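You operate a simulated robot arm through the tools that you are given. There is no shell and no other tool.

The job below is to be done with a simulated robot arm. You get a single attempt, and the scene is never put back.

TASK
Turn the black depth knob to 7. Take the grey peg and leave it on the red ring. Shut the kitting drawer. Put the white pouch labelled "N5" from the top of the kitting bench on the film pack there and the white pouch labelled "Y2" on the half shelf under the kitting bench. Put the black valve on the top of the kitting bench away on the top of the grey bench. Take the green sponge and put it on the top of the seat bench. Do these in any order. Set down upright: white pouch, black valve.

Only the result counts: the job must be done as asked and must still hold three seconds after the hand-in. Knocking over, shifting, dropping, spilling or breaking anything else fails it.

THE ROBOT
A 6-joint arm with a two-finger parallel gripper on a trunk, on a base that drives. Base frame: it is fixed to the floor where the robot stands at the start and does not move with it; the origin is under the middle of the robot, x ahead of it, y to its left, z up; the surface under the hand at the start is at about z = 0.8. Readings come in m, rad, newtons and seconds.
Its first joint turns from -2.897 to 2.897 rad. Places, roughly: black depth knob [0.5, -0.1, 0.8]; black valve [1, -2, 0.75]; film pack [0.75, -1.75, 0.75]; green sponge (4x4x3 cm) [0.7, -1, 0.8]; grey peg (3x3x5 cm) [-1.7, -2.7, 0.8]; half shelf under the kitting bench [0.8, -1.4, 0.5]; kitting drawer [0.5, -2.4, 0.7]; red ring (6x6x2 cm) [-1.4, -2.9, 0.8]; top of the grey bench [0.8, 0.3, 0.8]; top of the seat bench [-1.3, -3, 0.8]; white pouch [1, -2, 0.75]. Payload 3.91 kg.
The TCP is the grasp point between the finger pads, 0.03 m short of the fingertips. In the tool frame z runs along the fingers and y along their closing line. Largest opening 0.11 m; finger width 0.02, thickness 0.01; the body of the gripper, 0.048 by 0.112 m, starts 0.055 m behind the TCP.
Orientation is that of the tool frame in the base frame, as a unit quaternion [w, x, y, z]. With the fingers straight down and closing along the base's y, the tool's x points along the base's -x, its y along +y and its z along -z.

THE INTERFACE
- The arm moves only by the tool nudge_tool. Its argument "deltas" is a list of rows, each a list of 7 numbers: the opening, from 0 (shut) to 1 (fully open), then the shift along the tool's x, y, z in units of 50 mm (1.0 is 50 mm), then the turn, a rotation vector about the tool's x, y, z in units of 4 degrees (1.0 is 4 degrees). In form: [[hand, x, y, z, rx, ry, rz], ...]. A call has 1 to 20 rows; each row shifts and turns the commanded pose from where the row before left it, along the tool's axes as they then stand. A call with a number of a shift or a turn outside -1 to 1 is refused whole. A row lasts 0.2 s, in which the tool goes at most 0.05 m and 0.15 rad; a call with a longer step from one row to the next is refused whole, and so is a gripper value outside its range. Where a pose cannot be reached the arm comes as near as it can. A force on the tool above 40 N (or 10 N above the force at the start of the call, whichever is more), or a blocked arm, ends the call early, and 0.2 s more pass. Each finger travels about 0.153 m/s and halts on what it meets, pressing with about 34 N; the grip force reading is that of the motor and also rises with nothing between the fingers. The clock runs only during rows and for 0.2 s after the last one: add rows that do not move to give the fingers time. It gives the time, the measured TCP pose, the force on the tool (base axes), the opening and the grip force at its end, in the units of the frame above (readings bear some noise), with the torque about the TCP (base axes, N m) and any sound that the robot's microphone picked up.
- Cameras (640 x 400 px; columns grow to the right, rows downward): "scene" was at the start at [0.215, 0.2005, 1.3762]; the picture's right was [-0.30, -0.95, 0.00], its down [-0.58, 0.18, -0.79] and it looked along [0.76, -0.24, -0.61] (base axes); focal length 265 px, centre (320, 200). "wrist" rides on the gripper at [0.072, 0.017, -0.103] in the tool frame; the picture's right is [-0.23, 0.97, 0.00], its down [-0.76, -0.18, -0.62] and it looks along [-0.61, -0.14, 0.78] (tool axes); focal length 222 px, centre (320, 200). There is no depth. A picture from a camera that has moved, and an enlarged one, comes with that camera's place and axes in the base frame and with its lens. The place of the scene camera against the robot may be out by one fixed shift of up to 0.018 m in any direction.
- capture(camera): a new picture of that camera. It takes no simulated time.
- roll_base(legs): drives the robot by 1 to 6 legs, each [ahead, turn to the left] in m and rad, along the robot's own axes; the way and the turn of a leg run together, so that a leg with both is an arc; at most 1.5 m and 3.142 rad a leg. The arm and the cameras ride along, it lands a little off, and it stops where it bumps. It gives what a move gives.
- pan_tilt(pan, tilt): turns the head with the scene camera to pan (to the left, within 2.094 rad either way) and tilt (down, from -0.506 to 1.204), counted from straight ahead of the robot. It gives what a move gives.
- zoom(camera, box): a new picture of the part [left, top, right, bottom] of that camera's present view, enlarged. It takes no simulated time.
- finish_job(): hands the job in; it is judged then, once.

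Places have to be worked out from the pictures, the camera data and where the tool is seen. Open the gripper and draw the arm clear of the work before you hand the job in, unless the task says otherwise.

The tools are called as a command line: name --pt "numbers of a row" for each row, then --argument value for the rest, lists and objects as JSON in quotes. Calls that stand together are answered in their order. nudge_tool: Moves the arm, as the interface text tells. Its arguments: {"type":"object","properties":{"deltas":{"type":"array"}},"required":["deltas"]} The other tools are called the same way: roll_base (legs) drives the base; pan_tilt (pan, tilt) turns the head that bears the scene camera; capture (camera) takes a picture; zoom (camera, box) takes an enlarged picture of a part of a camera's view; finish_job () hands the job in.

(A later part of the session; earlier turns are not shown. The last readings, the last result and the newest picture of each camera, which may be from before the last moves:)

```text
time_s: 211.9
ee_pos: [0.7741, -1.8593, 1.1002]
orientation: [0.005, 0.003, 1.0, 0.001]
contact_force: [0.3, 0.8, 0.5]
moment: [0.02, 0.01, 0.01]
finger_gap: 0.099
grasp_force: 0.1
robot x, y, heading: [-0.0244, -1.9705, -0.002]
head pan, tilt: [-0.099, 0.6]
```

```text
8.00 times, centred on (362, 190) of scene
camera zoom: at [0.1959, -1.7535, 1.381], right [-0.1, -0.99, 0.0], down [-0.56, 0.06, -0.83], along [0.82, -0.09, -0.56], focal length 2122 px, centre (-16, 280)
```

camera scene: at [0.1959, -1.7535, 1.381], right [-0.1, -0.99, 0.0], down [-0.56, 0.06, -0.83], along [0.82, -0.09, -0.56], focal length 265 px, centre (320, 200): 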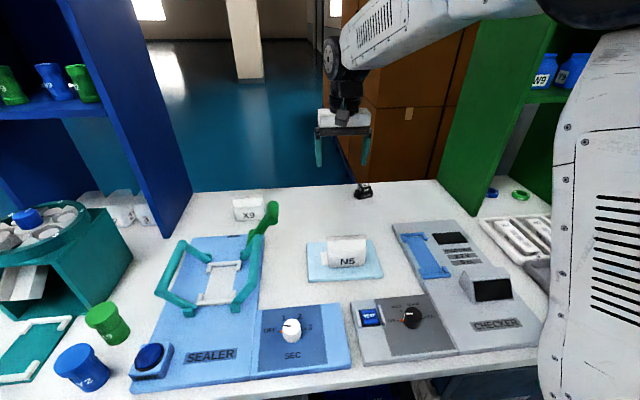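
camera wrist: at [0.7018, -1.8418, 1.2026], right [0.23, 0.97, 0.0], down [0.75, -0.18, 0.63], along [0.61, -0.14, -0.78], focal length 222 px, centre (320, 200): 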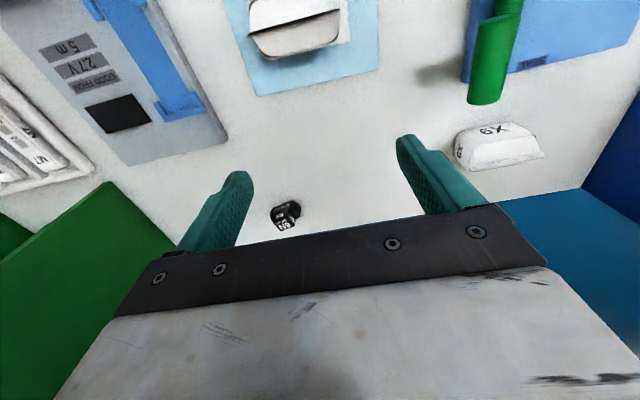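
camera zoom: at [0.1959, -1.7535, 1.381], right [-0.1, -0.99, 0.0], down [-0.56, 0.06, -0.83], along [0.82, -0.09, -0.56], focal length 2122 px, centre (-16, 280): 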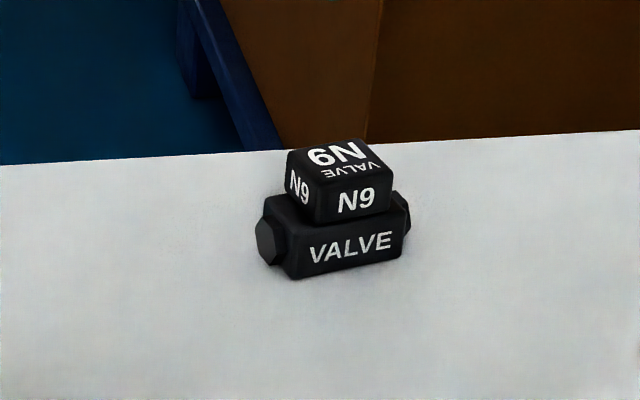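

The valve is a box (~6 cm along an axis turned ~14° from y, ~4.5 cm deep) with a square top block, total height ~5 cm. I move the hand above it and turn so the fingers close across its short side.

nudge_tool --pt "0.9 -0.655 -0.3675 0.275 0 0 0" --pt "0.9 -0.655 -0.3675 0.275 0 0 0" --pt "0.9 -0.655 -0.3675 0.275 0 0 0" --pt "0.9 -0.655 -0.3675 0.275 0 0 0" --pt "0.9 -0.655 -0.3675 0.275 0 0 0" --pt "0.9 -0.655 -0.3675 0.275 0 0 0" --pt "0.9 -0.655 -0.3675 0.275 0 0 0" --pt "0.9 -0.655 -0.3675 0.275 0 0 0" --pt "0.9 0 0 0 0 0 1" --pt "0.9 0 0 0 0 0 1" --pt "0.9 0 0 0 0 0 1" --pt "0.9 0 0 0 0 0 1" --pt "0.9 0 0 0 0 0 1" --pt "0.9 0 0 0 0 0 1" --pt "0.9 0 0 0 0 0 1" --pt "0.9 0 0 0 0 0 1" --pt "0.9 0 0 0 0 0 1" --pt "0.9 0 0 0 0 0 1" --pt "0.9 0 0 0 0 0 1" --pt "0.9 0 0 0 0 0 1"

nudge_tool --pt "0.9 0 0 0 0 0 1" --pt "0.9 0 0 0 0 0 1" --pt "0.9 0 0 0 0 0 1" --pt "0.9 0 0 0 0 0 1" --pt "0.9 0 0 0 0 0 1" --pt "0.9 0 0 0 0 0 1" --pt "0.9 0 0 0 0 0 1" --pt "0.9 0 0 0 0 0 0.1" --pt "0.9 0 0 0 0 0 0"

capture --camera "wrist"

```text
time_s: 216.1
ee_pos: [1.0373, -2.0073, 0.9921]
orientation: [0.004, 0.409, 0.912, 0.003]
contact_force: [0.4, 0.2, -0.3]
moment: [0.0, -0.03, -0.02]
finger_gap: 0.099
grasp_force: 0.0
robot x, y, heading: [-0.0289, -1.9695, -0.005]
head pan, tilt: [-0.099, 0.6]
```

```text
time_s: 218.1
ee_pos: [1.0376, -2.0056, 0.9914]
orientation: [0.003, 0.621, 0.784, 0.004]
contact_force: [-0.2, 0.2, 0.4]
moment: [-0.02, 0.01, 0.01]
finger_gap: 0.0989
grasp_force: 0.0
robot x, y, heading: [-0.0266, -1.9706, -0.003]
head pan, tilt: [-0.099, 0.6]
```

```text
taken
camera wrist: at [1.0361, -1.933, 1.0954], right [1.0, 0.0, 0.01], down [0.0, -0.78, 0.62], along [0.01, -0.62, -0.78], focal length 222 px, centre (320, 200)
```

wrist: 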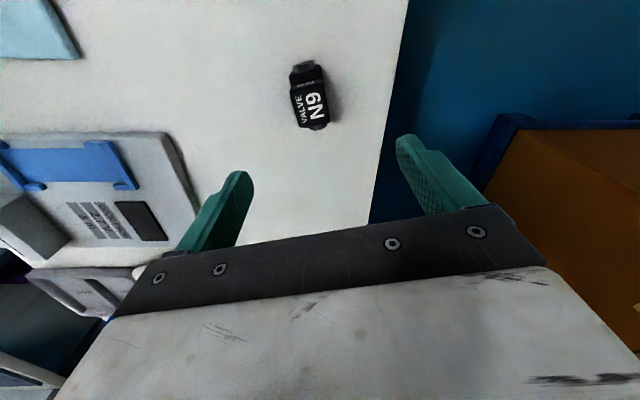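

zoom --camera "wrist" --box '[270, 45, 366, 145]'

```text
4.00 times, centred on (318, 95) of wrist
camera zoom: at [1.0361, -1.933, 1.0954], right [1.0, 0.0, 0.01], down [0.0, -0.78, 0.62], along [0.01, -0.62, -0.78], focal length 888 px, centre (328, 620)
```

zoom: 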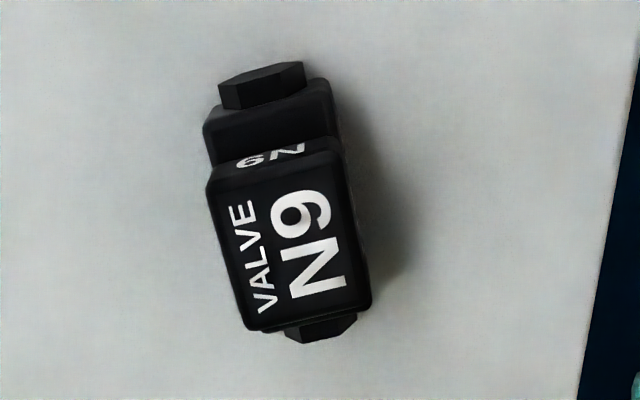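

Valve centre ≈ (1.0285, -2.006), yaw matches the hand. I centre, descend to z≈0.825, close and lift.

nudge_tool --pt "0.9 0.04 -0.18 0.5 0 0 0" --pt "0.9 0 0 0.7 0 0 0" --pt "0.9 0 0 0.7 0 0 0" --pt "0.9 0 0 0.7 0 0 0" --pt "0.9 0 0 0.5 0 0 0" --pt "0.9 0 0 0.2 0 0 0" --pt "0.9 0 0 0 0 0 0"

capture --camera "wrist"

zoom --camera "scene" --box '[300, 110, 428, 220]'

```text
time_s: 219.7
ee_pos: [1.0301, -2.0035, 0.8316]
orientation: [0.005, 0.62, 0.785, 0.006]
contact_force: [-2.4, 2.0, 28.6]
moment: [-0.26, 1.74, -0.14]
finger_gap: 0.0996
grasp_force: 0.8
robot x, y, heading: [-0.0215, -1.9731, -0.003]
head pan, tilt: [-0.099, 0.6]
```

```text
taken
camera wrist: at [1.0281, -1.9304, 0.9344], right [1.0, 0.0, 0.01], down [-0.01, -0.78, 0.62], along [0.01, -0.62, -0.78], focal length 222 px, centre (320, 200)
```

wrist: 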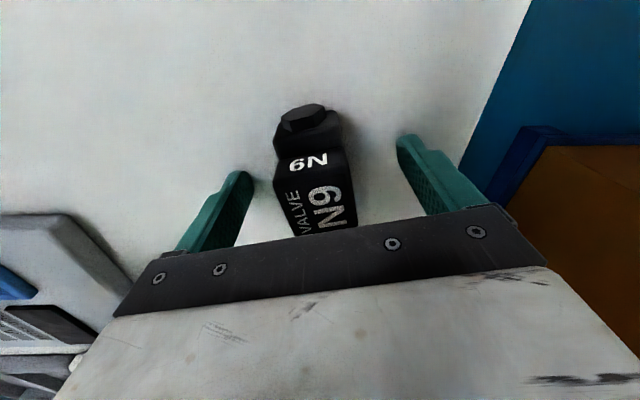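

```text
3.64 times, centred on (364, 165) of scene
camera zoom: at [0.1945, -1.7533, 1.3812], right [-0.1, -0.99, 0.0], down [-0.56, 0.06, -0.83], along [0.82, -0.09, -0.56], focal length 964 px, centre (160, 327)
```

zoom: 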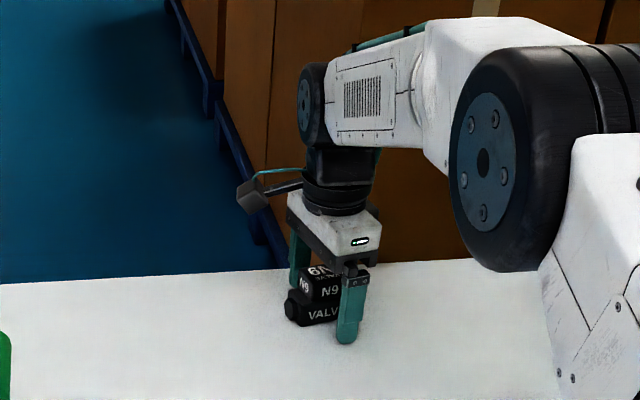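

The near fingertip touches the table (28 N), so the table top is actually z≈0.80. I lift 4 mm, remove the 0.9° tilt, then close and lift.

nudge_tool --pt "0.9 0 0 -0.08 0.21 0.05 0" --pt "0.9 0 0 -0.02 0 0 0"

nudge_tool --pt "0 0 0 0 0 0 0" --pt "0 0 0 0 0 0 0" --pt "0 0 0 0 0 0 0" --pt "0 0 0 0 0 0 0" --pt "0 0 0 -0.4 0 0 0" --pt "0 0 0 -0.6 0 0 0" --pt "0 0 0 0 0 0 0"

capture --camera "wrist"

zoom --camera "scene" --box '[300, 110, 428, 220]'

```text
time_s: 220.3
ee_pos: [1.0297, -2.0053, 0.8301]
orientation: [-0.004, 0.62, 0.785, -0.002]
contact_force: [-0.2, -0.2, -0.4]
moment: [0.02, -0.02, 0.01]
finger_gap: 0.0991
grasp_force: 0.1
robot x, y, heading: [-0.0248, -1.9736, -0.007]
head pan, tilt: [-0.099, 0.6]
```

```text
time_s: 221.9
ee_pos: [1.0301, -2.005, 0.8807]
orientation: [-0.003, 0.621, 0.784, -0.001]
contact_force: [0.1, 0.6, -1.6]
moment: [0.01, 0.0, -0.03]
finger_gap: 0.0355
grasp_force: 34.2
robot x, y, heading: [-0.0262, -1.9731, -0.007]
head pan, tilt: [-0.099, 0.6]
```

```text
taken
camera wrist: at [1.0311, -1.9314, 0.985], right [1.0, 0.0, 0.0], down [0.01, -0.78, 0.62], along [0.0, -0.62, -0.78], focal length 222 px, centre (320, 200)
```

wrist: 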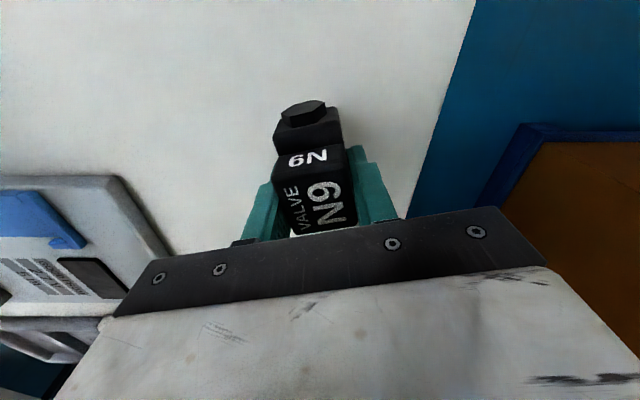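

```text
3.64 times, centred on (364, 165) of scene
camera zoom: at [0.196, -1.7535, 1.381], right [-0.1, -0.99, 0.0], down [-0.56, 0.06, -0.82], along [0.82, -0.09, -0.57], focal length 964 px, centre (160, 327)
```

zoom: 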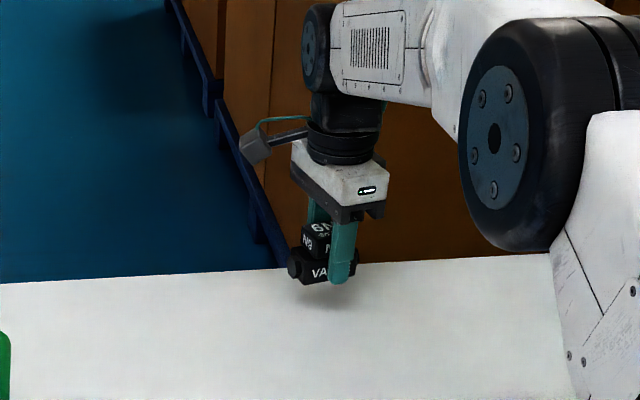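

Valve is gripped and lifted. I raise and retract it, back away from the bench and turn left toward the grey bench.

nudge_tool --pt "0 0 0 -0.8 0 0 0" --pt "0 0 0 -0.8 0 0 0" --pt "0 0 0 -0.8 0 0 0" --pt "0 0.19 -0.81 -0.3 0 0 0" --pt "0 0.19 -0.81 -0.3 0 0 0" --pt "0 0.19 -0.81 -0.3 0 0 0" --pt "0 0.19 -0.81 -0.3 0 0 0" --pt "0 0.19 -0.81 -0.3 0 0 0" --pt "0 0 0 0 0 0 0"

roll_base --legs '[[-0.28, 0], [0, 1.571]]'

capture --camera "wrist"

```text
time_s: 223.9
ee_pos: [0.8206, -2.0078, 1.0785]
orientation: [-0.001, 0.62, 0.785, 0.0]
contact_force: [0.3, -0.2, -1.3]
moment: [0.0, 0.0, -0.01]
finger_gap: 0.0359
grasp_force: 34.3
robot x, y, heading: [-0.0254, -1.9707, -0.005]
head pan, tilt: [-0.099, 0.6]
```

```text
time_s: 229.7
ee_pos: [-0.2606, -1.1217, 1.0775]
orientation: [-0.001, -0.113, 0.994, -0.002]
contact_force: [-0.2, -1.1, -1.0]
moment: [0.01, -0.02, -0.02]
finger_gap: 0.0359
grasp_force: 34.1
robot x, y, heading: [-0.3066, -1.9667, 1.56]
head pan, tilt: [-0.099, 0.6]
```

```text
taken
camera wrist: at [-0.3343, -1.1216, 1.182], right [0.0, 1.0, 0.0], down [0.78, 0.0, 0.62], along [0.62, -0.01, -0.78], focal length 222 px, centre (320, 200)
```

wrist: 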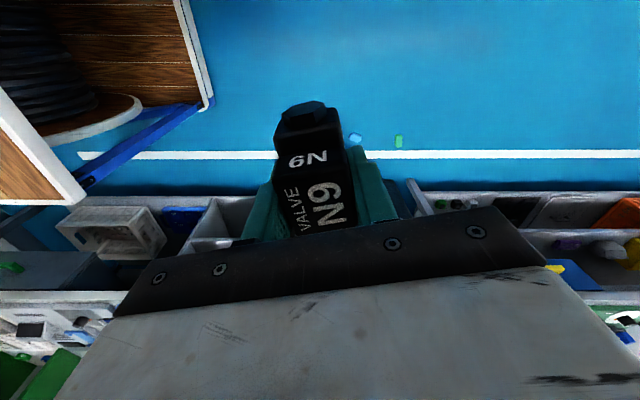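

Heading is 1.56 rad; I drive about 2.15 m along +y in the aisle, then turn right to face the grey bench.

roll_base --legs '[[1.1, 0], [1.05, 0], [0, -1.56]]'

pan_tilt --pan 0.1 --tilt 0.7

capture --camera "scene"

capture --camera "wrist"

```text
time_s: 244.1
ee_pos: [0.5868, 0.1283, 1.0772]
orientation: [-0.002, 0.626, 0.78, 0.0]
contact_force: [-0.2, -0.4, -1.1]
moment: [-0.04, -0.02, 0.02]
finger_gap: 0.0356
grasp_force: 34.2
robot x, y, heading: [-0.2578, 0.1769, -0.014]
head pan, tilt: [-0.099, 0.6]
```

```text
time_s: 244.8
ee_pos: [0.5861, 0.1275, 1.0783]
orientation: [-0.002, 0.624, 0.781, 0.0]
contact_force: [0.3, 0.2, -1.7]
moment: [-0.01, -0.02, 0.03]
finger_gap: 0.0359
grasp_force: 34.2
robot x, y, heading: [-0.2625, 0.1752, -0.019]
head pan, tilt: [0.099, 0.7]
```

```text
taken
camera scene: at [-0.0396, 0.4075, 1.3724], right [0.08, -1.0, 0.0], down [-0.64, -0.05, -0.77], along [0.76, 0.06, -0.64], focal length 265 px, centre (320, 200)
```

scene: 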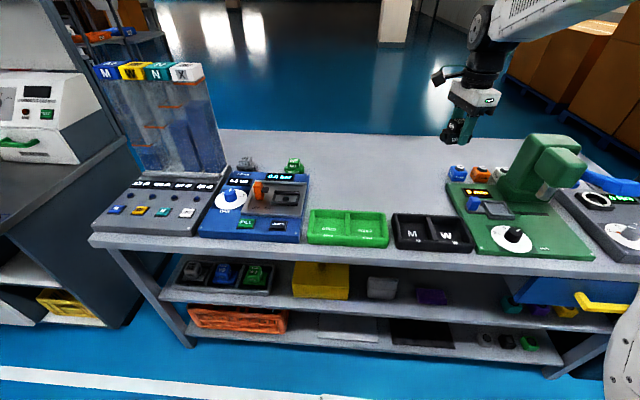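

```text
taken
camera wrist: at [0.5871, 0.2011, 1.1819], right [1.0, -0.01, 0.0], down [0.0, -0.78, 0.62], along [-0.01, -0.62, -0.78], focal length 222 px, centre (320, 200)
```

wrist: 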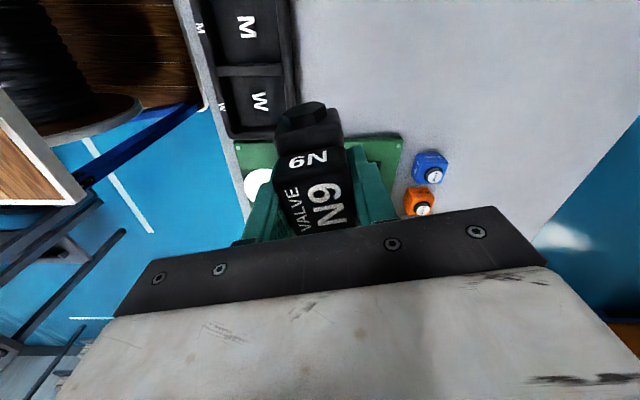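

The middle of the grey bench around (0.79, 0.24) is free. I drive forward 0.2 m, shift the hand over it and look before lowering.

roll_base --legs '[[0.2, 0.015]]'

nudge_tool --pt "0 0.78 0.17 0.5 0 0 0" --pt "0 0.78 0.17 0.5 0 0 0" --pt "0 0.78 0.17 0.5 0 0 0" --pt "0 0 0 0.7 0 0 0" --pt "0 0 0 0.7 0 0 0" --pt "0 0 0 0 0 0 0"

capture --camera "scene"

capture --camera "wrist"

```text
time_s: 246.4
ee_pos: [0.7876, 0.1342, 1.079]
orientation: [-0.002, 0.622, 0.783, 0.0]
contact_force: [0.0, 0.4, -2.5]
moment: [-0.01, 0.0, 0.05]
finger_gap: 0.0357
grasp_force: 34.5
robot x, y, heading: [-0.0604, 0.175, -0.009]
head pan, tilt: [0.099, 0.7]
```

```text
time_s: 247.8
ee_pos: [0.7848, 0.2541, 0.9324]
orientation: [-0.002, 0.621, 0.784, 0.0]
contact_force: [-0.6, 0.0, -1.0]
moment: [0.03, 0.02, 0.01]
finger_gap: 0.0359
grasp_force: 34.5
robot x, y, heading: [-0.0582, 0.1752, -0.002]
head pan, tilt: [0.099, 0.7]
```

```text
taken
camera scene: at [0.1598, 0.4076, 1.3723], right [0.09, -1.0, 0.0], down [-0.64, -0.06, -0.76], along [0.76, 0.07, -0.64], focal length 265 px, centre (320, 200)
```

scene: 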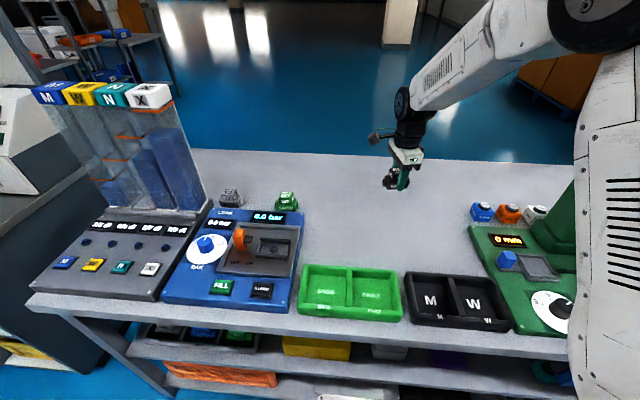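

```text
taken
camera wrist: at [0.7855, 0.3278, 1.0361], right [1.0, 0.0, 0.0], down [0.0, -0.78, 0.62], along [0.0, -0.62, -0.78], focal length 222 px, centre (320, 200)
```

wrist: 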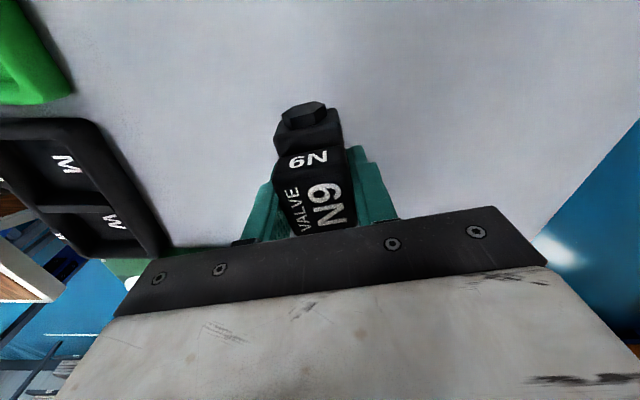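

The area below is free. I lower toward the bench, last part in 2 mm steps.

nudge_tool --pt "0 0 0 0.6 0 0 0" --pt "0 0 0 0.6 0 0 0" --pt "0 0 0 0.5 0 0 0" --pt "0 0 0 0.15 0 0 0" --pt "0 0 0 0 0 0 0"

nudge_tool --pt "0 0 0 0.04 0 0 0" --pt "0 0 0 0.04 0 0 0"

nudge_tool --pt "0 0 0 0.04 0 0 0" --pt "0 0 0 0.03 0 0 0"

```text
time_s: 249.0
ee_pos: [0.7842, 0.2561, 0.8413]
orientation: [-0.003, 0.621, 0.784, 0.0]
contact_force: [0.5, -0.5, -1.2]
moment: [0.02, 0.05, -0.01]
finger_gap: 0.0356
grasp_force: 34.0
robot x, y, heading: [-0.0598, 0.1751, -0.009]
head pan, tilt: [0.099, 0.7]
```

```text
time_s: 249.6
ee_pos: [0.7859, 0.2552, 0.8364]
orientation: [-0.003, 0.621, 0.784, 0.0]
contact_force: [-1.4, 0.0, -1.4]
moment: [-0.03, 0.01, -0.01]
finger_gap: 0.0356
grasp_force: 33.8
robot x, y, heading: [-0.0613, 0.1742, -0.009]
head pan, tilt: [0.099, 0.7]
```

```text
time_s: 250.2
ee_pos: [0.7856, 0.2551, 0.8325]
orientation: [-0.002, 0.621, 0.784, 0.0]
contact_force: [-0.1, 0.1, -1.6]
moment: [0.02, 0.02, 0.01]
finger_gap: 0.0357
grasp_force: 34.2
robot x, y, heading: [-0.0627, 0.176, -0.006]
head pan, tilt: [0.099, 0.7]
```

nudge_tool --pt "0 0 0 0.03 0 0 0" --pt "0 0 0 0.03 0 0 0"

```text
time_s: 250.8
ee_pos: [0.7854, 0.254, 0.8318]
orientation: [-0.002, 0.621, 0.784, 0.0]
contact_force: [0.3, 0.4, 1.9]
moment: [0.09, -0.03, 0.0]
finger_gap: 0.0356
grasp_force: 33.7
robot x, y, heading: [-0.0573, 0.1728, -0.011]
head pan, tilt: [0.099, 0.7]
```

First touch (about 3 N). One more millimetre, then open.

nudge_tool --pt "0 0 0 0.02 0 0 0" --pt "0 0 0 0 0 0 0"

nudge_tool --pt "0.7 0 0 0 0 0 0" --pt "0.7 0 0 0 0 0 0" --pt "0.7 0 0 -0.3 0 0 0" --pt "0.7 0 0 -0.6 0 0 0" --pt "0.7 0 0 -0.8 0 0 0" --pt "0.7 0 0 -0.8 0 0 0" --pt "0.7 0 0 -0.8 0 0 0" --pt "0.7 0 0 -0.8 0 0 0" --pt "0.7 0 0 -0.8 0 0 0" --pt "0.7 0 0 0 0 0 0"

capture --camera "wrist"

capture --camera "scene"

```text
time_s: 251.4
ee_pos: [0.7856, 0.2551, 0.8317]
orientation: [-0.002, 0.621, 0.784, 0.0]
contact_force: [-4.6, 0.2, 16.8]
moment: [0.22, -0.11, 0.09]
finger_gap: 0.0357
grasp_force: 34.7
robot x, y, heading: [-0.0602, 0.1733, -0.006]
head pan, tilt: [0.099, 0.7]
```

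```text
time_s: 253.6
ee_pos: [0.786, 0.2521, 1.0744]
orientation: [-0.003, 0.621, 0.784, 0.0]
contact_force: [0.4, -0.1, -0.7]
moment: [0.02, 0.02, 0.02]
finger_gap: 0.0768
grasp_force: 0.0
robot x, y, heading: [-0.0595, 0.1752, -0.006]
head pan, tilt: [0.099, 0.7]
```

```text
taken
camera wrist: at [0.7866, 0.326, 1.1789], right [1.0, 0.0, 0.0], down [0.0, -0.78, 0.62], along [0.0, -0.62, -0.78], focal length 222 px, centre (320, 200)
```

wrist: 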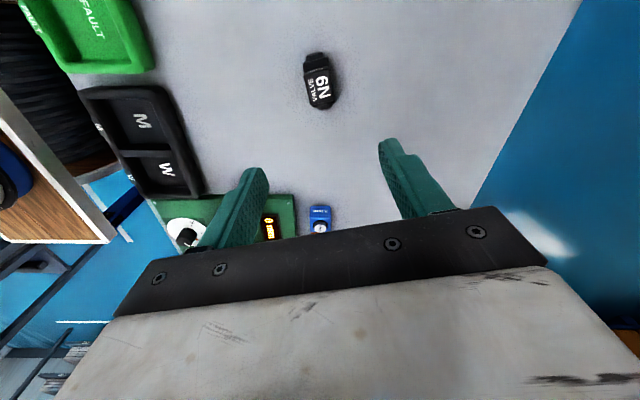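

```text
taken
camera scene: at [0.1599, 0.4076, 1.3723], right [0.09, -1.0, 0.0], down [-0.64, -0.06, -0.76], along [0.76, 0.07, -0.64], focal length 265 px, centre (320, 200)
```

scene: 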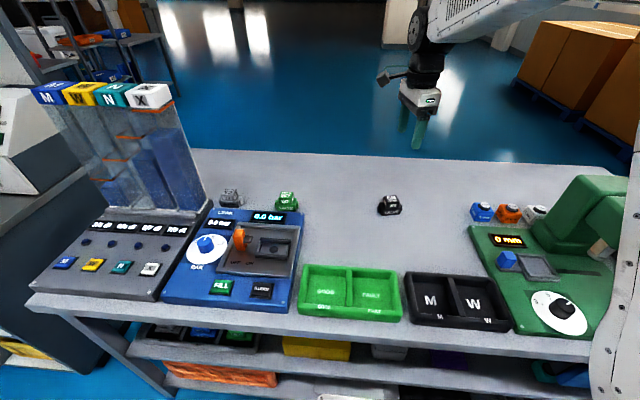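

The valve stands upright on the grey bench. While here I verify the knob's setting once more.

zoom --camera "scene" --box '[520, 280, 600, 340]'

zoom --camera "scene" --box '[350, 170, 430, 230]'

```text
6.67 times, centred on (560, 310) of scene
camera zoom: at [0.1599, 0.4076, 1.3723], right [0.09, -1.0, 0.0], down [-0.64, -0.06, -0.76], along [0.76, 0.07, -0.64], focal length 1768 px, centre (-1280, -533)
```

zoom: 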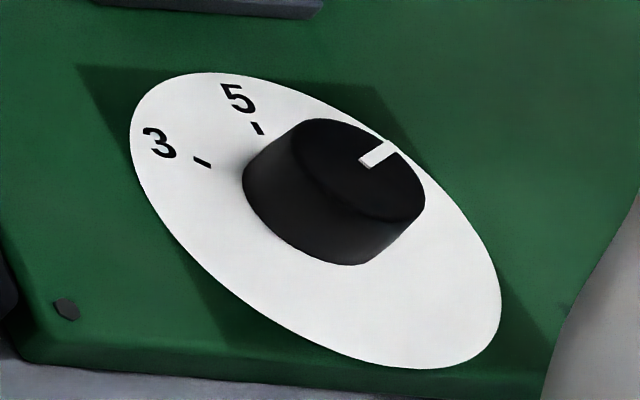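

```text
6.67 times, centred on (390, 200) of scene
camera zoom: at [0.1599, 0.4076, 1.3723], right [0.09, -1.0, 0.0], down [-0.64, -0.06, -0.76], along [0.76, 0.07, -0.64], focal length 1768 px, centre (-147, 200)
```

zoom: 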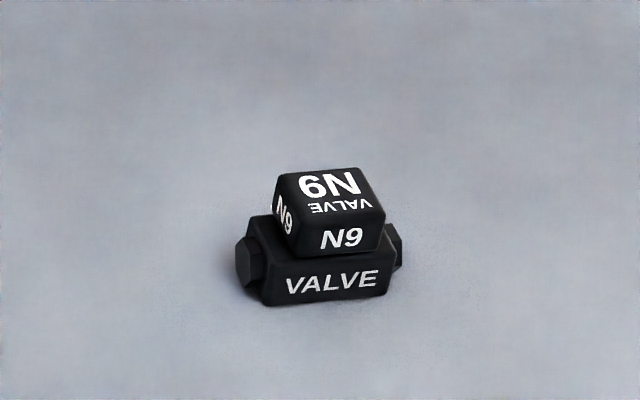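

Knob and valve are fine. The green sponge triangulates to about (0.74, -1.04) on the kitting bench's left end. I drive there via x≈-0.40, keeping the floor bits clear, and face the bench.

roll_base --legs '[[-0.34, 0], [0, -1.565], [1.2, 0]]'

nudge_tool --pt "0.7 0 0 0 0 0 -1" --pt "0.7 0 0 0 0 0 -1" --pt "0.7 0 0 0 0 0 -1" --pt "0.7 0 0 0 0 0 -1" --pt "0.7 0 0 0 0 0 -1" --pt "0.7 0 0 0 0 0 -1" --pt "0.7 0 0 0 0 0 -1" --pt "0.7 0 0 0 0 0 -1" --pt "0.7 0 0 0 0 0 -1" --pt "0.7 0 0 0 0 0 -1" --pt "0.7 0 0 0 0 0 -1" --pt "0.7 0 0 0 0 0 -1" --pt "0.7 0 0 0 0 0 -1" --pt "0.7 0 0 0 0 0 -1" --pt "0.7 0 0 0 0 0 -1" --pt "0.7 0 0 0 0 0 -1" --pt "0.7 0 0 0 0 0 -1" --pt "0.7 0 0 0 0 0 -1" --pt "0.7 0 0 0 0 0 -1"

```text
time_s: 265.4
ee_pos: [-0.3383, -1.8808, 1.0752]
orientation: [-0.002, 0.994, 0.114, 0.002]
contact_force: [0.8, -0.7, 0.0]
moment: [0.0, -0.02, 0.0]
finger_gap: 0.077
grasp_force: 0.1
robot x, y, heading: [-0.4132, -1.0328, -1.588]
head pan, tilt: [0.099, 0.7]
```

```text
time_s: 269.4
ee_pos: [-0.3387, -1.879, 1.075]
orientation: [-0.001, 0.714, 0.7, 0.003]
contact_force: [0.2, 0.0, -0.2]
moment: [-0.01, 0.0, 0.03]
finger_gap: 0.077
grasp_force: 0.0
robot x, y, heading: [-0.4157, -1.033, -1.585]
head pan, tilt: [0.099, 0.7]
```

Now I turn left to face the bench's left end and look at the sponge.

roll_base --legs '[[0, 1.585]]'

pan_tilt --pan -0.1 --tilt 0.6

capture --camera "scene"

capture --camera "wrist"

```text
time_s: 273.6
ee_pos: [0.4322, -0.9632, 1.0759]
orientation: [-0.002, 0.011, 1.0, 0.001]
contact_force: [-0.5, -0.4, -0.4]
moment: [-0.02, 0.01, 0.01]
finger_gap: 0.0768
grasp_force: 0.0
robot x, y, heading: [-0.4154, -1.0355, -0.016]
head pan, tilt: [0.099, 0.7]
```

```text
time_s: 274.3
ee_pos: [0.4339, -0.964, 1.0759]
orientation: [-0.003, 0.011, 1.0, 0.001]
contact_force: [-0.7, 0.4, 0.2]
moment: [0.01, 0.01, 0.0]
finger_gap: 0.077
grasp_force: 0.0
robot x, y, heading: [-0.4129, -1.0341, -0.014]
head pan, tilt: [-0.099, 0.6]
```

```text
taken
camera scene: at [-0.1888, -0.8203, 1.3809], right [-0.11, -0.99, 0.0], down [-0.56, 0.06, -0.82], along [0.82, -0.09, -0.57], focal length 265 px, centre (320, 200)
```

scene: 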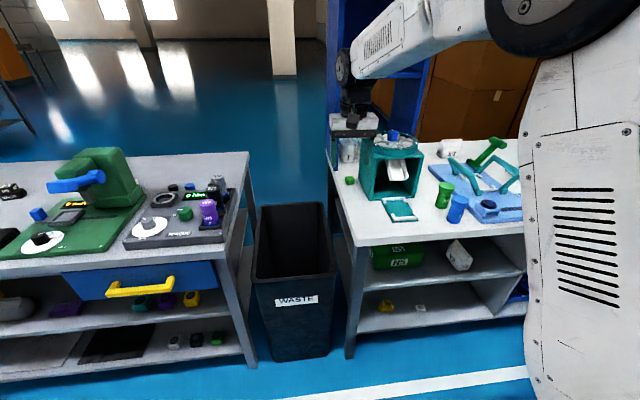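

```text
taken
camera wrist: at [0.3614, -0.9453, 1.179], right [0.25, 0.97, 0.0], down [0.76, -0.2, 0.62], along [0.6, -0.15, -0.79], focal length 222 px, centre (320, 200)
```

wrist: 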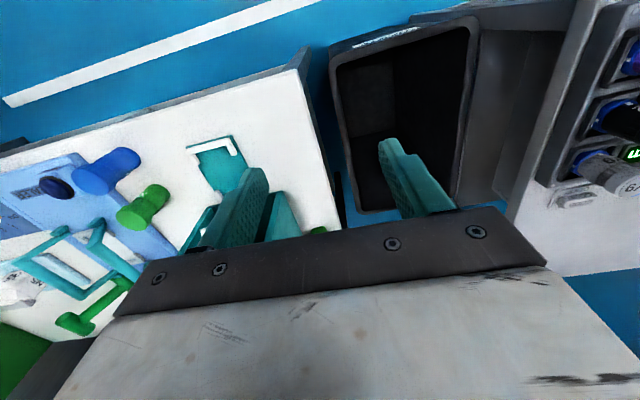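

I zoom on the sponge and also double-check Y2 on the half shelf.

zoom --camera "scene" --box '[320, 130, 430, 220]'

zoom --camera "scene" --box '[360, 220, 530, 330]'

```text
4.44 times, centred on (375, 175) of scene
camera zoom: at [-0.1888, -0.8203, 1.3809], right [-0.11, -0.99, 0.0], down [-0.56, 0.06, -0.82], along [0.82, -0.09, -0.57], focal length 1179 px, centre (76, 311)
```

zoom: 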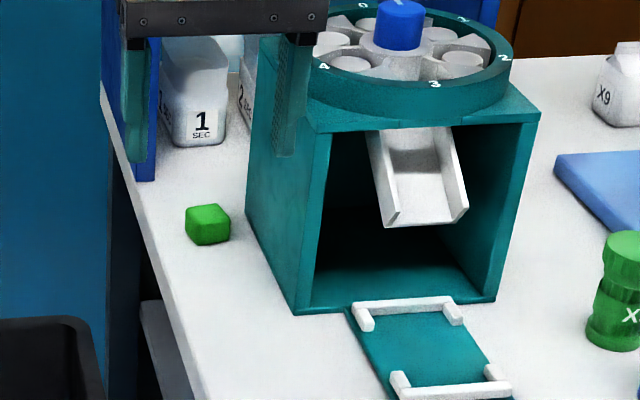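

```text
3.64 times, centred on (445, 275) of scene
camera zoom: at [-0.1888, -0.8203, 1.3809], right [-0.11, -0.99, 0.0], down [-0.56, 0.06, -0.82], along [0.82, -0.09, -0.57], focal length 964 px, centre (-134, -73)
```

zoom: 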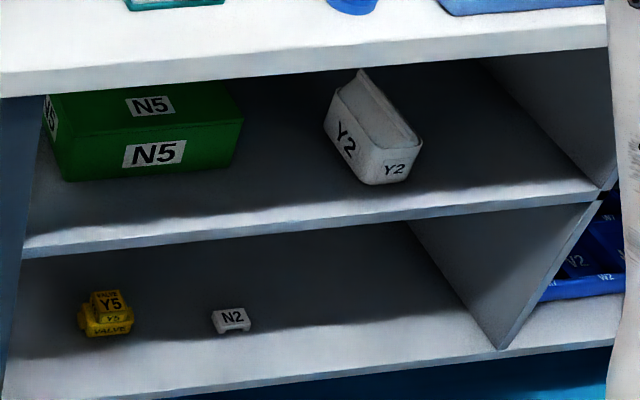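

Y2 is upright. The sponge sits ~3 cm from the dispenser's left face, so I will need to lean the wrist away from it. I drive 0.13 m closer and look from above.

roll_base --legs '[[0.13, 0.014]]'

nudge_tool --pt "0.7 -0.64 -0.173 -0.293 0 0 0.3" --pt "0.7 -0.64 -0.173 -0.293 0 0 0" --pt "0.7 -0.64 -0.173 -0.293 0 0 0" --pt "0.7 0 0 0 0 0 0"

capture --camera "wrist"

capture --camera "scene"

```text
time_s: 275.6
ee_pos: [0.5642, -0.9521, 1.0756]
orientation: [-0.003, 0.004, 1.0, 0.002]
contact_force: [1.0, -0.6, 0.9]
moment: [-0.01, -0.01, 0.02]
finger_gap: 0.0769
grasp_force: 0.1
robot x, y, heading: [-0.2801, -1.0339, -0.001]
head pan, tilt: [-0.099, 0.6]
```

```text
time_s: 276.6
ee_pos: [0.6602, -0.9784, 1.1202]
orientation: [-0.003, 0.016, 1.0, 0.001]
contact_force: [-0.8, -0.4, 0.2]
moment: [0.0, 0.03, -0.02]
finger_gap: 0.0769
grasp_force: 0.1
robot x, y, heading: [-0.2792, -1.0347, -0.003]
head pan, tilt: [-0.099, 0.6]
```

```text
taken
camera wrist: at [0.5895, -0.9607, 1.2227], right [0.26, 0.97, 0.0], down [0.76, -0.2, 0.62], along [0.6, -0.16, -0.79], focal length 222 px, centre (320, 200)
```

wrist: 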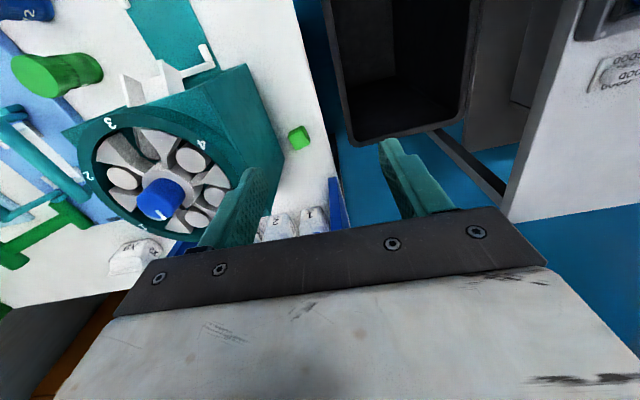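

```text
taken
camera scene: at [-0.0588, -0.8183, 1.381], right [-0.1, -0.99, 0.0], down [-0.56, 0.06, -0.83], along [0.82, -0.08, -0.56], focal length 265 px, centre (320, 200)
```

scene: 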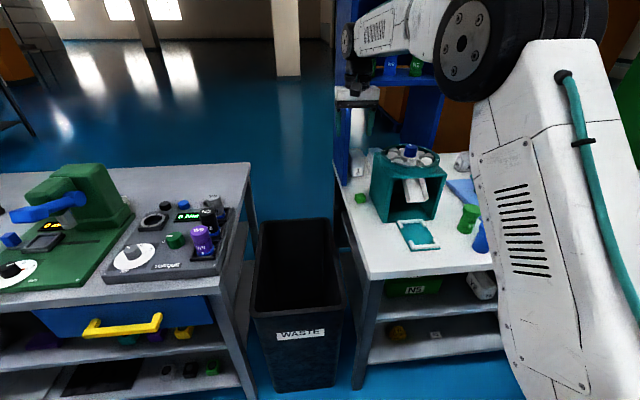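

The sponge shows at about (0.737, -1.042). I zoom for its outline and the gap to the dispenser.

zoom --camera "wrist" --box '[230, 90, 350, 190]'

```text
4.00 times, centred on (290, 140) of wrist
camera zoom: at [0.5895, -0.9607, 1.2227], right [0.26, 0.97, 0.0], down [0.76, -0.2, 0.62], along [0.6, -0.16, -0.79], focal length 888 px, centre (440, 440)
```

zoom: 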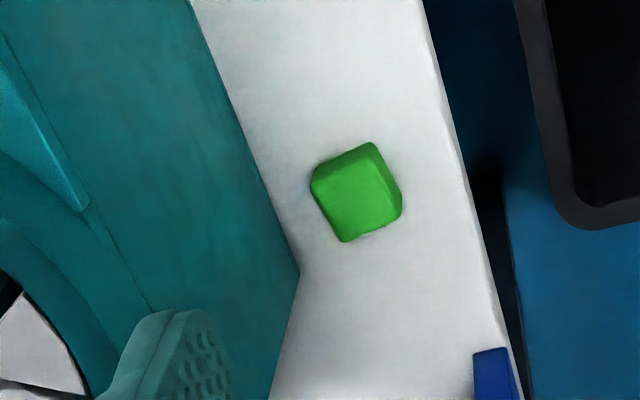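

Sponge centre ≈ (0.742, -1.041), sides turned ~13°; dispenser face at y≈-1.09. I turn the hand 76° so the fingers close along that side and lean the wrist 16° away from the dispenser.

nudge_tool --pt "0.7 0 0 0 0 0 1" --pt "0.7 0 0 0 0 0 1" --pt "0.7 0 0 0 0 0 1" --pt "0.7 0 0 0 0 0 1" --pt "0.7 0 0 0 0 0 1" --pt "0.7 0 0 0 0 0 1" --pt "0.7 0 0 0 0 0 1" --pt "0.7 0 0 0 0 0 1" --pt "0.7 0 0 0 0 0 1" --pt "0.7 0 0 0 0 0 1" --pt "0.7 0 0 0 0 0 1" --pt "0.7 0 0 0 0 0 1" --pt "0.7 0 0 0 0 0 1" --pt "0.7 0 0 0 0 0 1" --pt "0.7 0 0 0 0 0 1" --pt "0.7 0 0 0 0 0 1" --pt "0.7 0 0 0 0 0 1" --pt "0.7 0 0 0 0 0 1" --pt "0.7 0 0 0 0 0 0.9"

nudge_tool --pt "0.7 0 0 0 0 -1 0" --pt "0.7 0 0 0 0 -1 0" --pt "0.7 0 0 0 0 -1 0" --pt "0.7 0 0 0 0 -1 0" --pt "0.7 0.04 0.33 0.72 0 0 0" --pt "0.7 0.04 0.33 0.72 0 0 0" --pt "0.7 0.04 0.33 0.72 0 0 0" --pt "0.7 0.04 0.33 0.72 0 0 0" --pt "0.7 0 0 0 0 0 0"

capture --camera "wrist"

capture --camera "scene"

```text
time_s: 280.6
ee_pos: [0.6616, -0.9809, 1.1189]
orientation: [-0.003, 0.625, 0.781, 0.0]
contact_force: [-0.3, 0.2, 0.8]
moment: [0.0, 0.02, 0.01]
finger_gap: 0.0771
grasp_force: 0.1
robot x, y, heading: [-0.2816, -1.0338, -0.004]
head pan, tilt: [-0.099, 0.6]
```

```text
time_s: 282.6
ee_pos: [0.7302, -0.9959, 0.977]
orientation: [0.107, 0.618, 0.774, -0.088]
contact_force: [0.0, 0.4, -0.1]
moment: [-0.02, 0.01, -0.02]
finger_gap: 0.0771
grasp_force: 0.0
robot x, y, heading: [-0.2797, -1.0358, -0.003]
head pan, tilt: [-0.099, 0.6]
```

```text
taken
camera wrist: at [0.7261, -0.8969, 1.0567], right [1.0, 0.0, 0.06], down [-0.05, -0.59, 0.81], along [0.04, -0.81, -0.59], focal length 222 px, centre (320, 200)
```

wrist: 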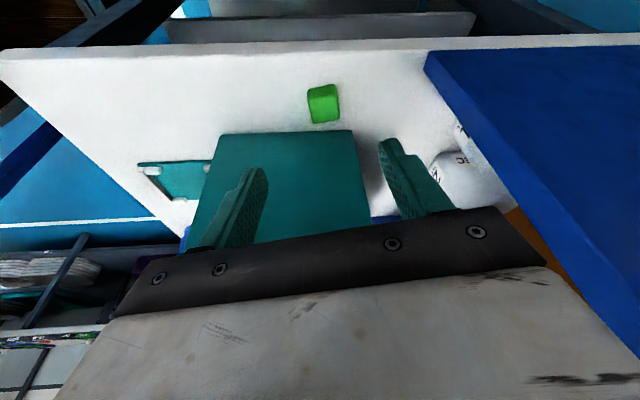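

```text
taken
camera scene: at [-0.0588, -0.8183, 1.381], right [-0.1, -0.99, 0.0], down [-0.56, 0.06, -0.83], along [0.82, -0.08, -0.56], focal length 265 px, centre (320, 200)
```

scene: 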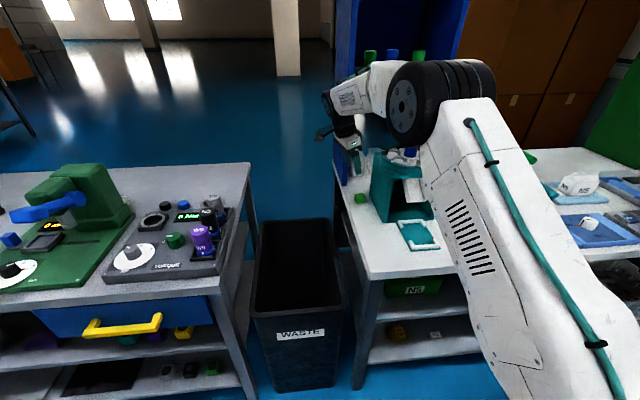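

Sponge confirmed near (0.744, -1.038). I advance along the tool axis, first 0.11 m.

nudge_tool --pt "0.7 0 0 0.75 0 0 0" --pt "0.7 0 0 0.75 0 0 0" --pt "0.7 0 0 0.7 0 0 0" --pt "0.7 0 0 0 0 0 0"

capture --camera "wrist"

zoom --camera "scene" --box '[310, 80, 450, 250]'

```text
time_s: 283.6
ee_pos: [0.7358, -1.0252, 0.8725]
orientation: [0.107, 0.618, 0.774, -0.087]
contact_force: [0.0, 0.6, -0.1]
moment: [0.02, -0.06, -0.02]
finger_gap: 0.0769
grasp_force: 0.0
robot x, y, heading: [-0.2806, -1.0399, -0.001]
head pan, tilt: [-0.099, 0.6]
```

```text
taken
camera wrist: at [0.7317, -0.9262, 0.9518], right [1.0, 0.0, 0.06], down [-0.05, -0.59, 0.81], along [0.04, -0.81, -0.59], focal length 222 px, centre (320, 200)
```

wrist: 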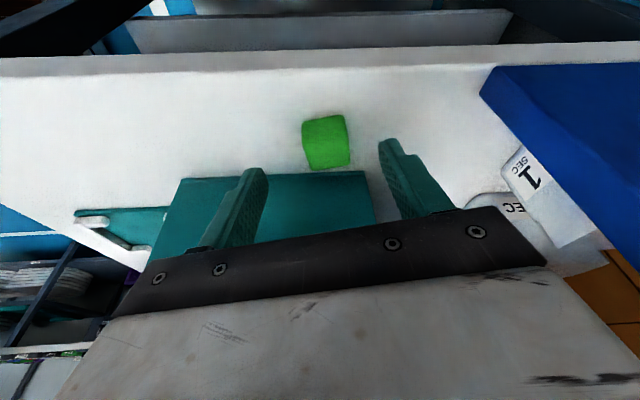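

```text
2.35 times, centred on (380, 165) of scene
camera zoom: at [-0.0587, -0.8183, 1.381], right [-0.1, -0.99, 0.0], down [-0.56, 0.06, -0.83], along [0.82, -0.08, -0.56], focal length 624 px, centre (179, 282)
```

zoom: 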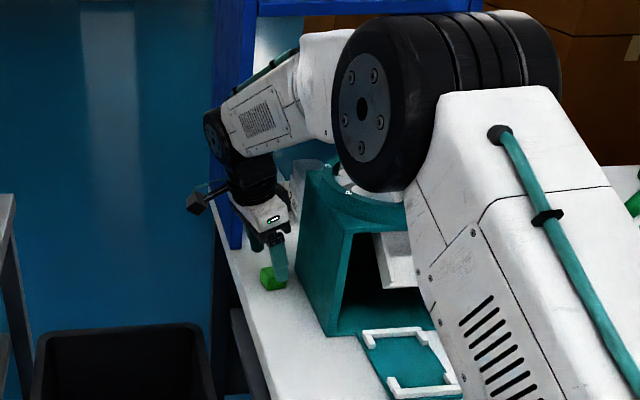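

Tips are on either side of the sponge. I go the last 4 cm, close and lift.

nudge_tool --pt "0.7 0 0.09 0.4 0 0 0" --pt "0.7 0 0 0.36 0 0 0" --pt "0.7 0 0 0 0 0 0"

nudge_tool --pt "0 0 0 0 0 0 0" --pt "0 0 0 0 0 0 0" --pt "0 0 0 0 0 0 0" --pt "0 0 0 0 0 0 0" --pt "0 0 0 -0.4 0 0 0" --pt "0 0 0 -0.6 0 0 0" --pt "0 0 0 0 0 0 0"

capture --camera "wrist"

zoom --camera "scene" --box '[310, 80, 450, 250]'

```text
time_s: 284.4
ee_pos: [0.744, -1.0334, 0.8351]
orientation: [0.106, 0.618, 0.774, -0.087]
contact_force: [-0.5, 0.1, -0.9]
moment: [0.04, -0.03, 0.0]
finger_gap: 0.0771
grasp_force: 0.1
robot x, y, heading: [-0.2729, -1.0366, -0.003]
head pan, tilt: [-0.099, 0.6]
```

```text
time_s: 286.0
ee_pos: [0.7395, -1.0221, 0.8834]
orientation: [0.106, 0.619, 0.773, -0.088]
contact_force: [-0.4, -0.1, -0.4]
moment: [0.02, -0.02, 0.01]
finger_gap: 0.0318
grasp_force: 33.6
robot x, y, heading: [-0.2774, -1.0366, -0.001]
head pan, tilt: [-0.099, 0.6]
```

```text
taken
camera wrist: at [0.7361, -0.9233, 0.963], right [1.0, 0.0, 0.06], down [-0.05, -0.59, 0.81], along [0.03, -0.81, -0.59], focal length 222 px, centre (320, 200)
```

wrist: 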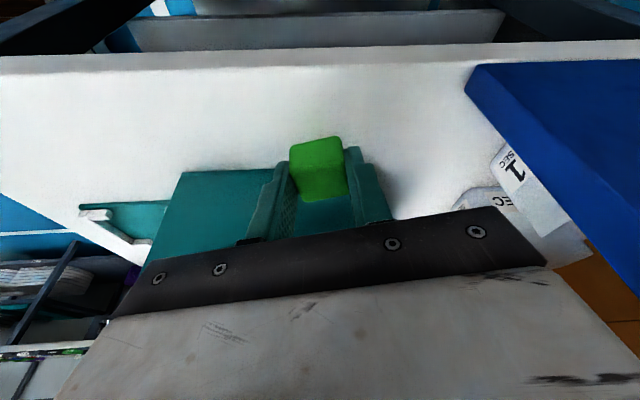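

```text
2.35 times, centred on (380, 165) of scene
camera zoom: at [-0.0586, -0.8183, 1.381], right [-0.1, -0.99, 0.0], down [-0.56, 0.06, -0.82], along [0.82, -0.08, -0.57], focal length 624 px, centre (179, 282)
```

zoom: 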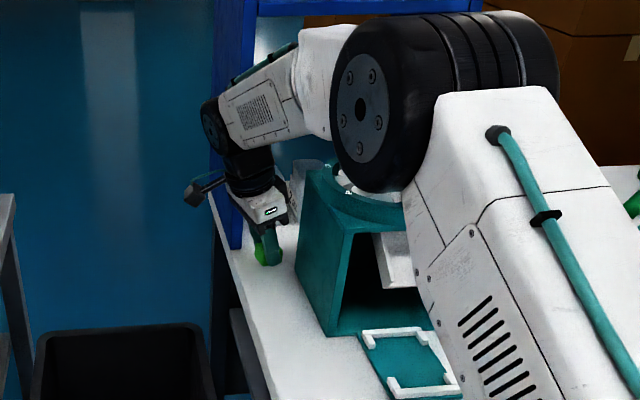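

Sponge is held. I lift it clear along the reverse path, retract, and drive to in front of the seat bench in stages.

nudge_tool --pt "0 0 0 -0.8 0 0 0" --pt "0 0 0 -0.8 0 0 0" --pt "0 0 0 -0.8 0 0 0" --pt "0 0.056 -0.664 -0.35 0 0 0" --pt "0 0.056 -0.664 -0.35 0 0 0" --pt "0 0.056 -0.664 -0.35 0 0 0" --pt "0 0.056 -0.664 -0.35 0 0 0" --pt "0 0.056 -0.664 -0.35 0 0 0" --pt "0 0 0 0 0 0 0"

roll_base --legs '[[-0.12, 0], [0, -1.571], [0.6, 0]]'

pan_tilt --pan -0.3 --tilt 0.5

capture --camera "scene"

```text
time_s: 288.0
ee_pos: [0.5662, -0.9903, 1.0802]
orientation: [0.106, 0.618, 0.774, -0.087]
contact_force: [0.9, 0.1, 0.5]
moment: [0.02, 0.02, 0.04]
finger_gap: 0.0319
grasp_force: 33.6
robot x, y, heading: [-0.278, -1.0327, -0.003]
head pan, tilt: [-0.099, 0.6]
```

```text
time_s: 296.0
ee_pos: [-0.3281, -2.48, 1.0792]
orientation: [0.014, 0.983, 0.119, -0.136]
contact_force: [0.0, 0.3, 0.2]
moment: [0.0, 0.0, -0.02]
finger_gap: 0.0316
grasp_force: 34.2
robot x, y, heading: [-0.3905, -1.6371, -1.552]
head pan, tilt: [-0.099, 0.6]
```

```text
time_s: 296.8
ee_pos: [-0.3277, -2.4801, 1.0803]
orientation: [0.015, 0.983, 0.118, -0.138]
contact_force: [-0.8, -0.4, -0.4]
moment: [-0.03, 0.01, -0.03]
finger_gap: 0.0319
grasp_force: 34.0
robot x, y, heading: [-0.3892, -1.6366, -1.555]
head pan, tilt: [-0.3, 0.499]
```

```text
taken
camera scene: at [-0.1751, -1.8588, 1.39], right [-0.96, 0.28, 0.0], down [0.13, 0.46, -0.88], along [-0.24, -0.84, -0.48], focal length 265 px, centre (320, 200)
```

scene: 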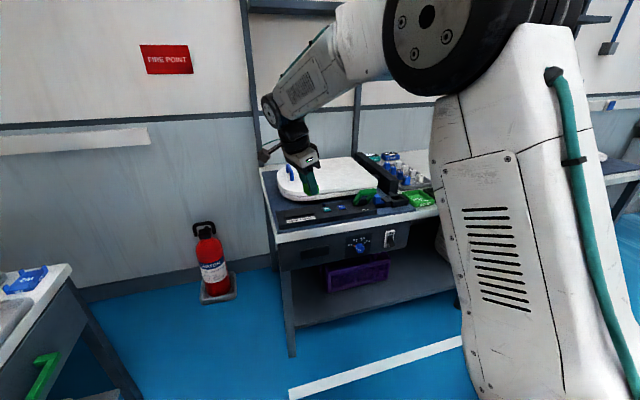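

Sponge still held. Continuing to about (-1.27, -2.1) and facing the seat bench.

roll_base --legs '[[0, -1.09], [1.0, 0], [0, 1.08]]'

pan_tilt --pan 0.0 --tilt 0.6

capture --camera "scene"

capture --camera "wrist"

```text
time_s: 307.5
ee_pos: [-1.2465, -2.9675, 1.0793]
orientation: [0.013, 0.985, 0.107, -0.137]
contact_force: [-0.4, 0.6, -0.1]
moment: [-0.02, -0.02, 0.04]
finger_gap: 0.032
grasp_force: 34.1
robot x, y, heading: [-1.2874, -2.1217, -1.58]
head pan, tilt: [-0.3, 0.499]
```

```text
time_s: 308.3
ee_pos: [-1.2461, -2.9679, 1.0801]
orientation: [0.014, 0.985, 0.107, -0.137]
contact_force: [-0.4, -0.7, -0.5]
moment: [0.03, 0.0, 0.0]
finger_gap: 0.0319
grasp_force: 34.1
robot x, y, heading: [-1.2875, -2.1231, -1.584]
head pan, tilt: [0.0, 0.6]
```

```text
taken
camera scene: at [-1.0503, -2.3519, 1.381], right [-1.0, 0.01, 0.0], down [0.0, 0.56, -0.83], along [-0.01, -0.83, -0.56], focal length 265 px, centre (320, 200)
```

scene: 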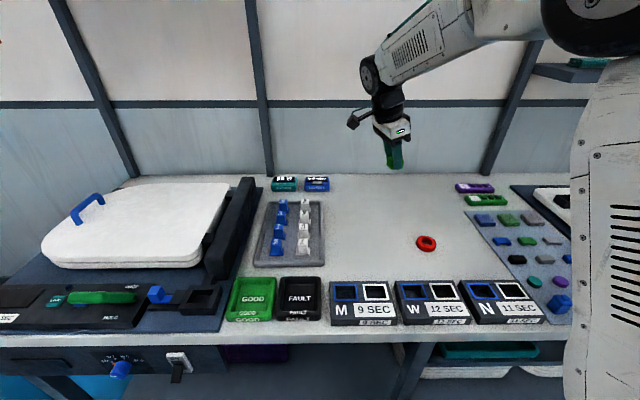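

```text
taken
camera wrist: at [-1.1466, -2.9641, 1.1595], right [-0.01, -1.0, 0.06], down [-0.59, 0.05, 0.81], along [-0.81, -0.03, -0.59], focal length 222 px, centre (320, 200)
```

wrist: 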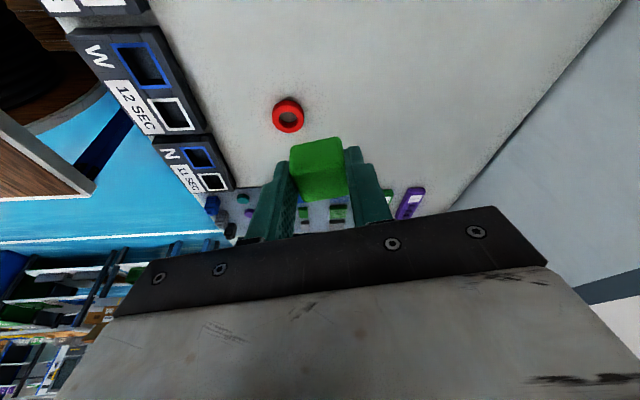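

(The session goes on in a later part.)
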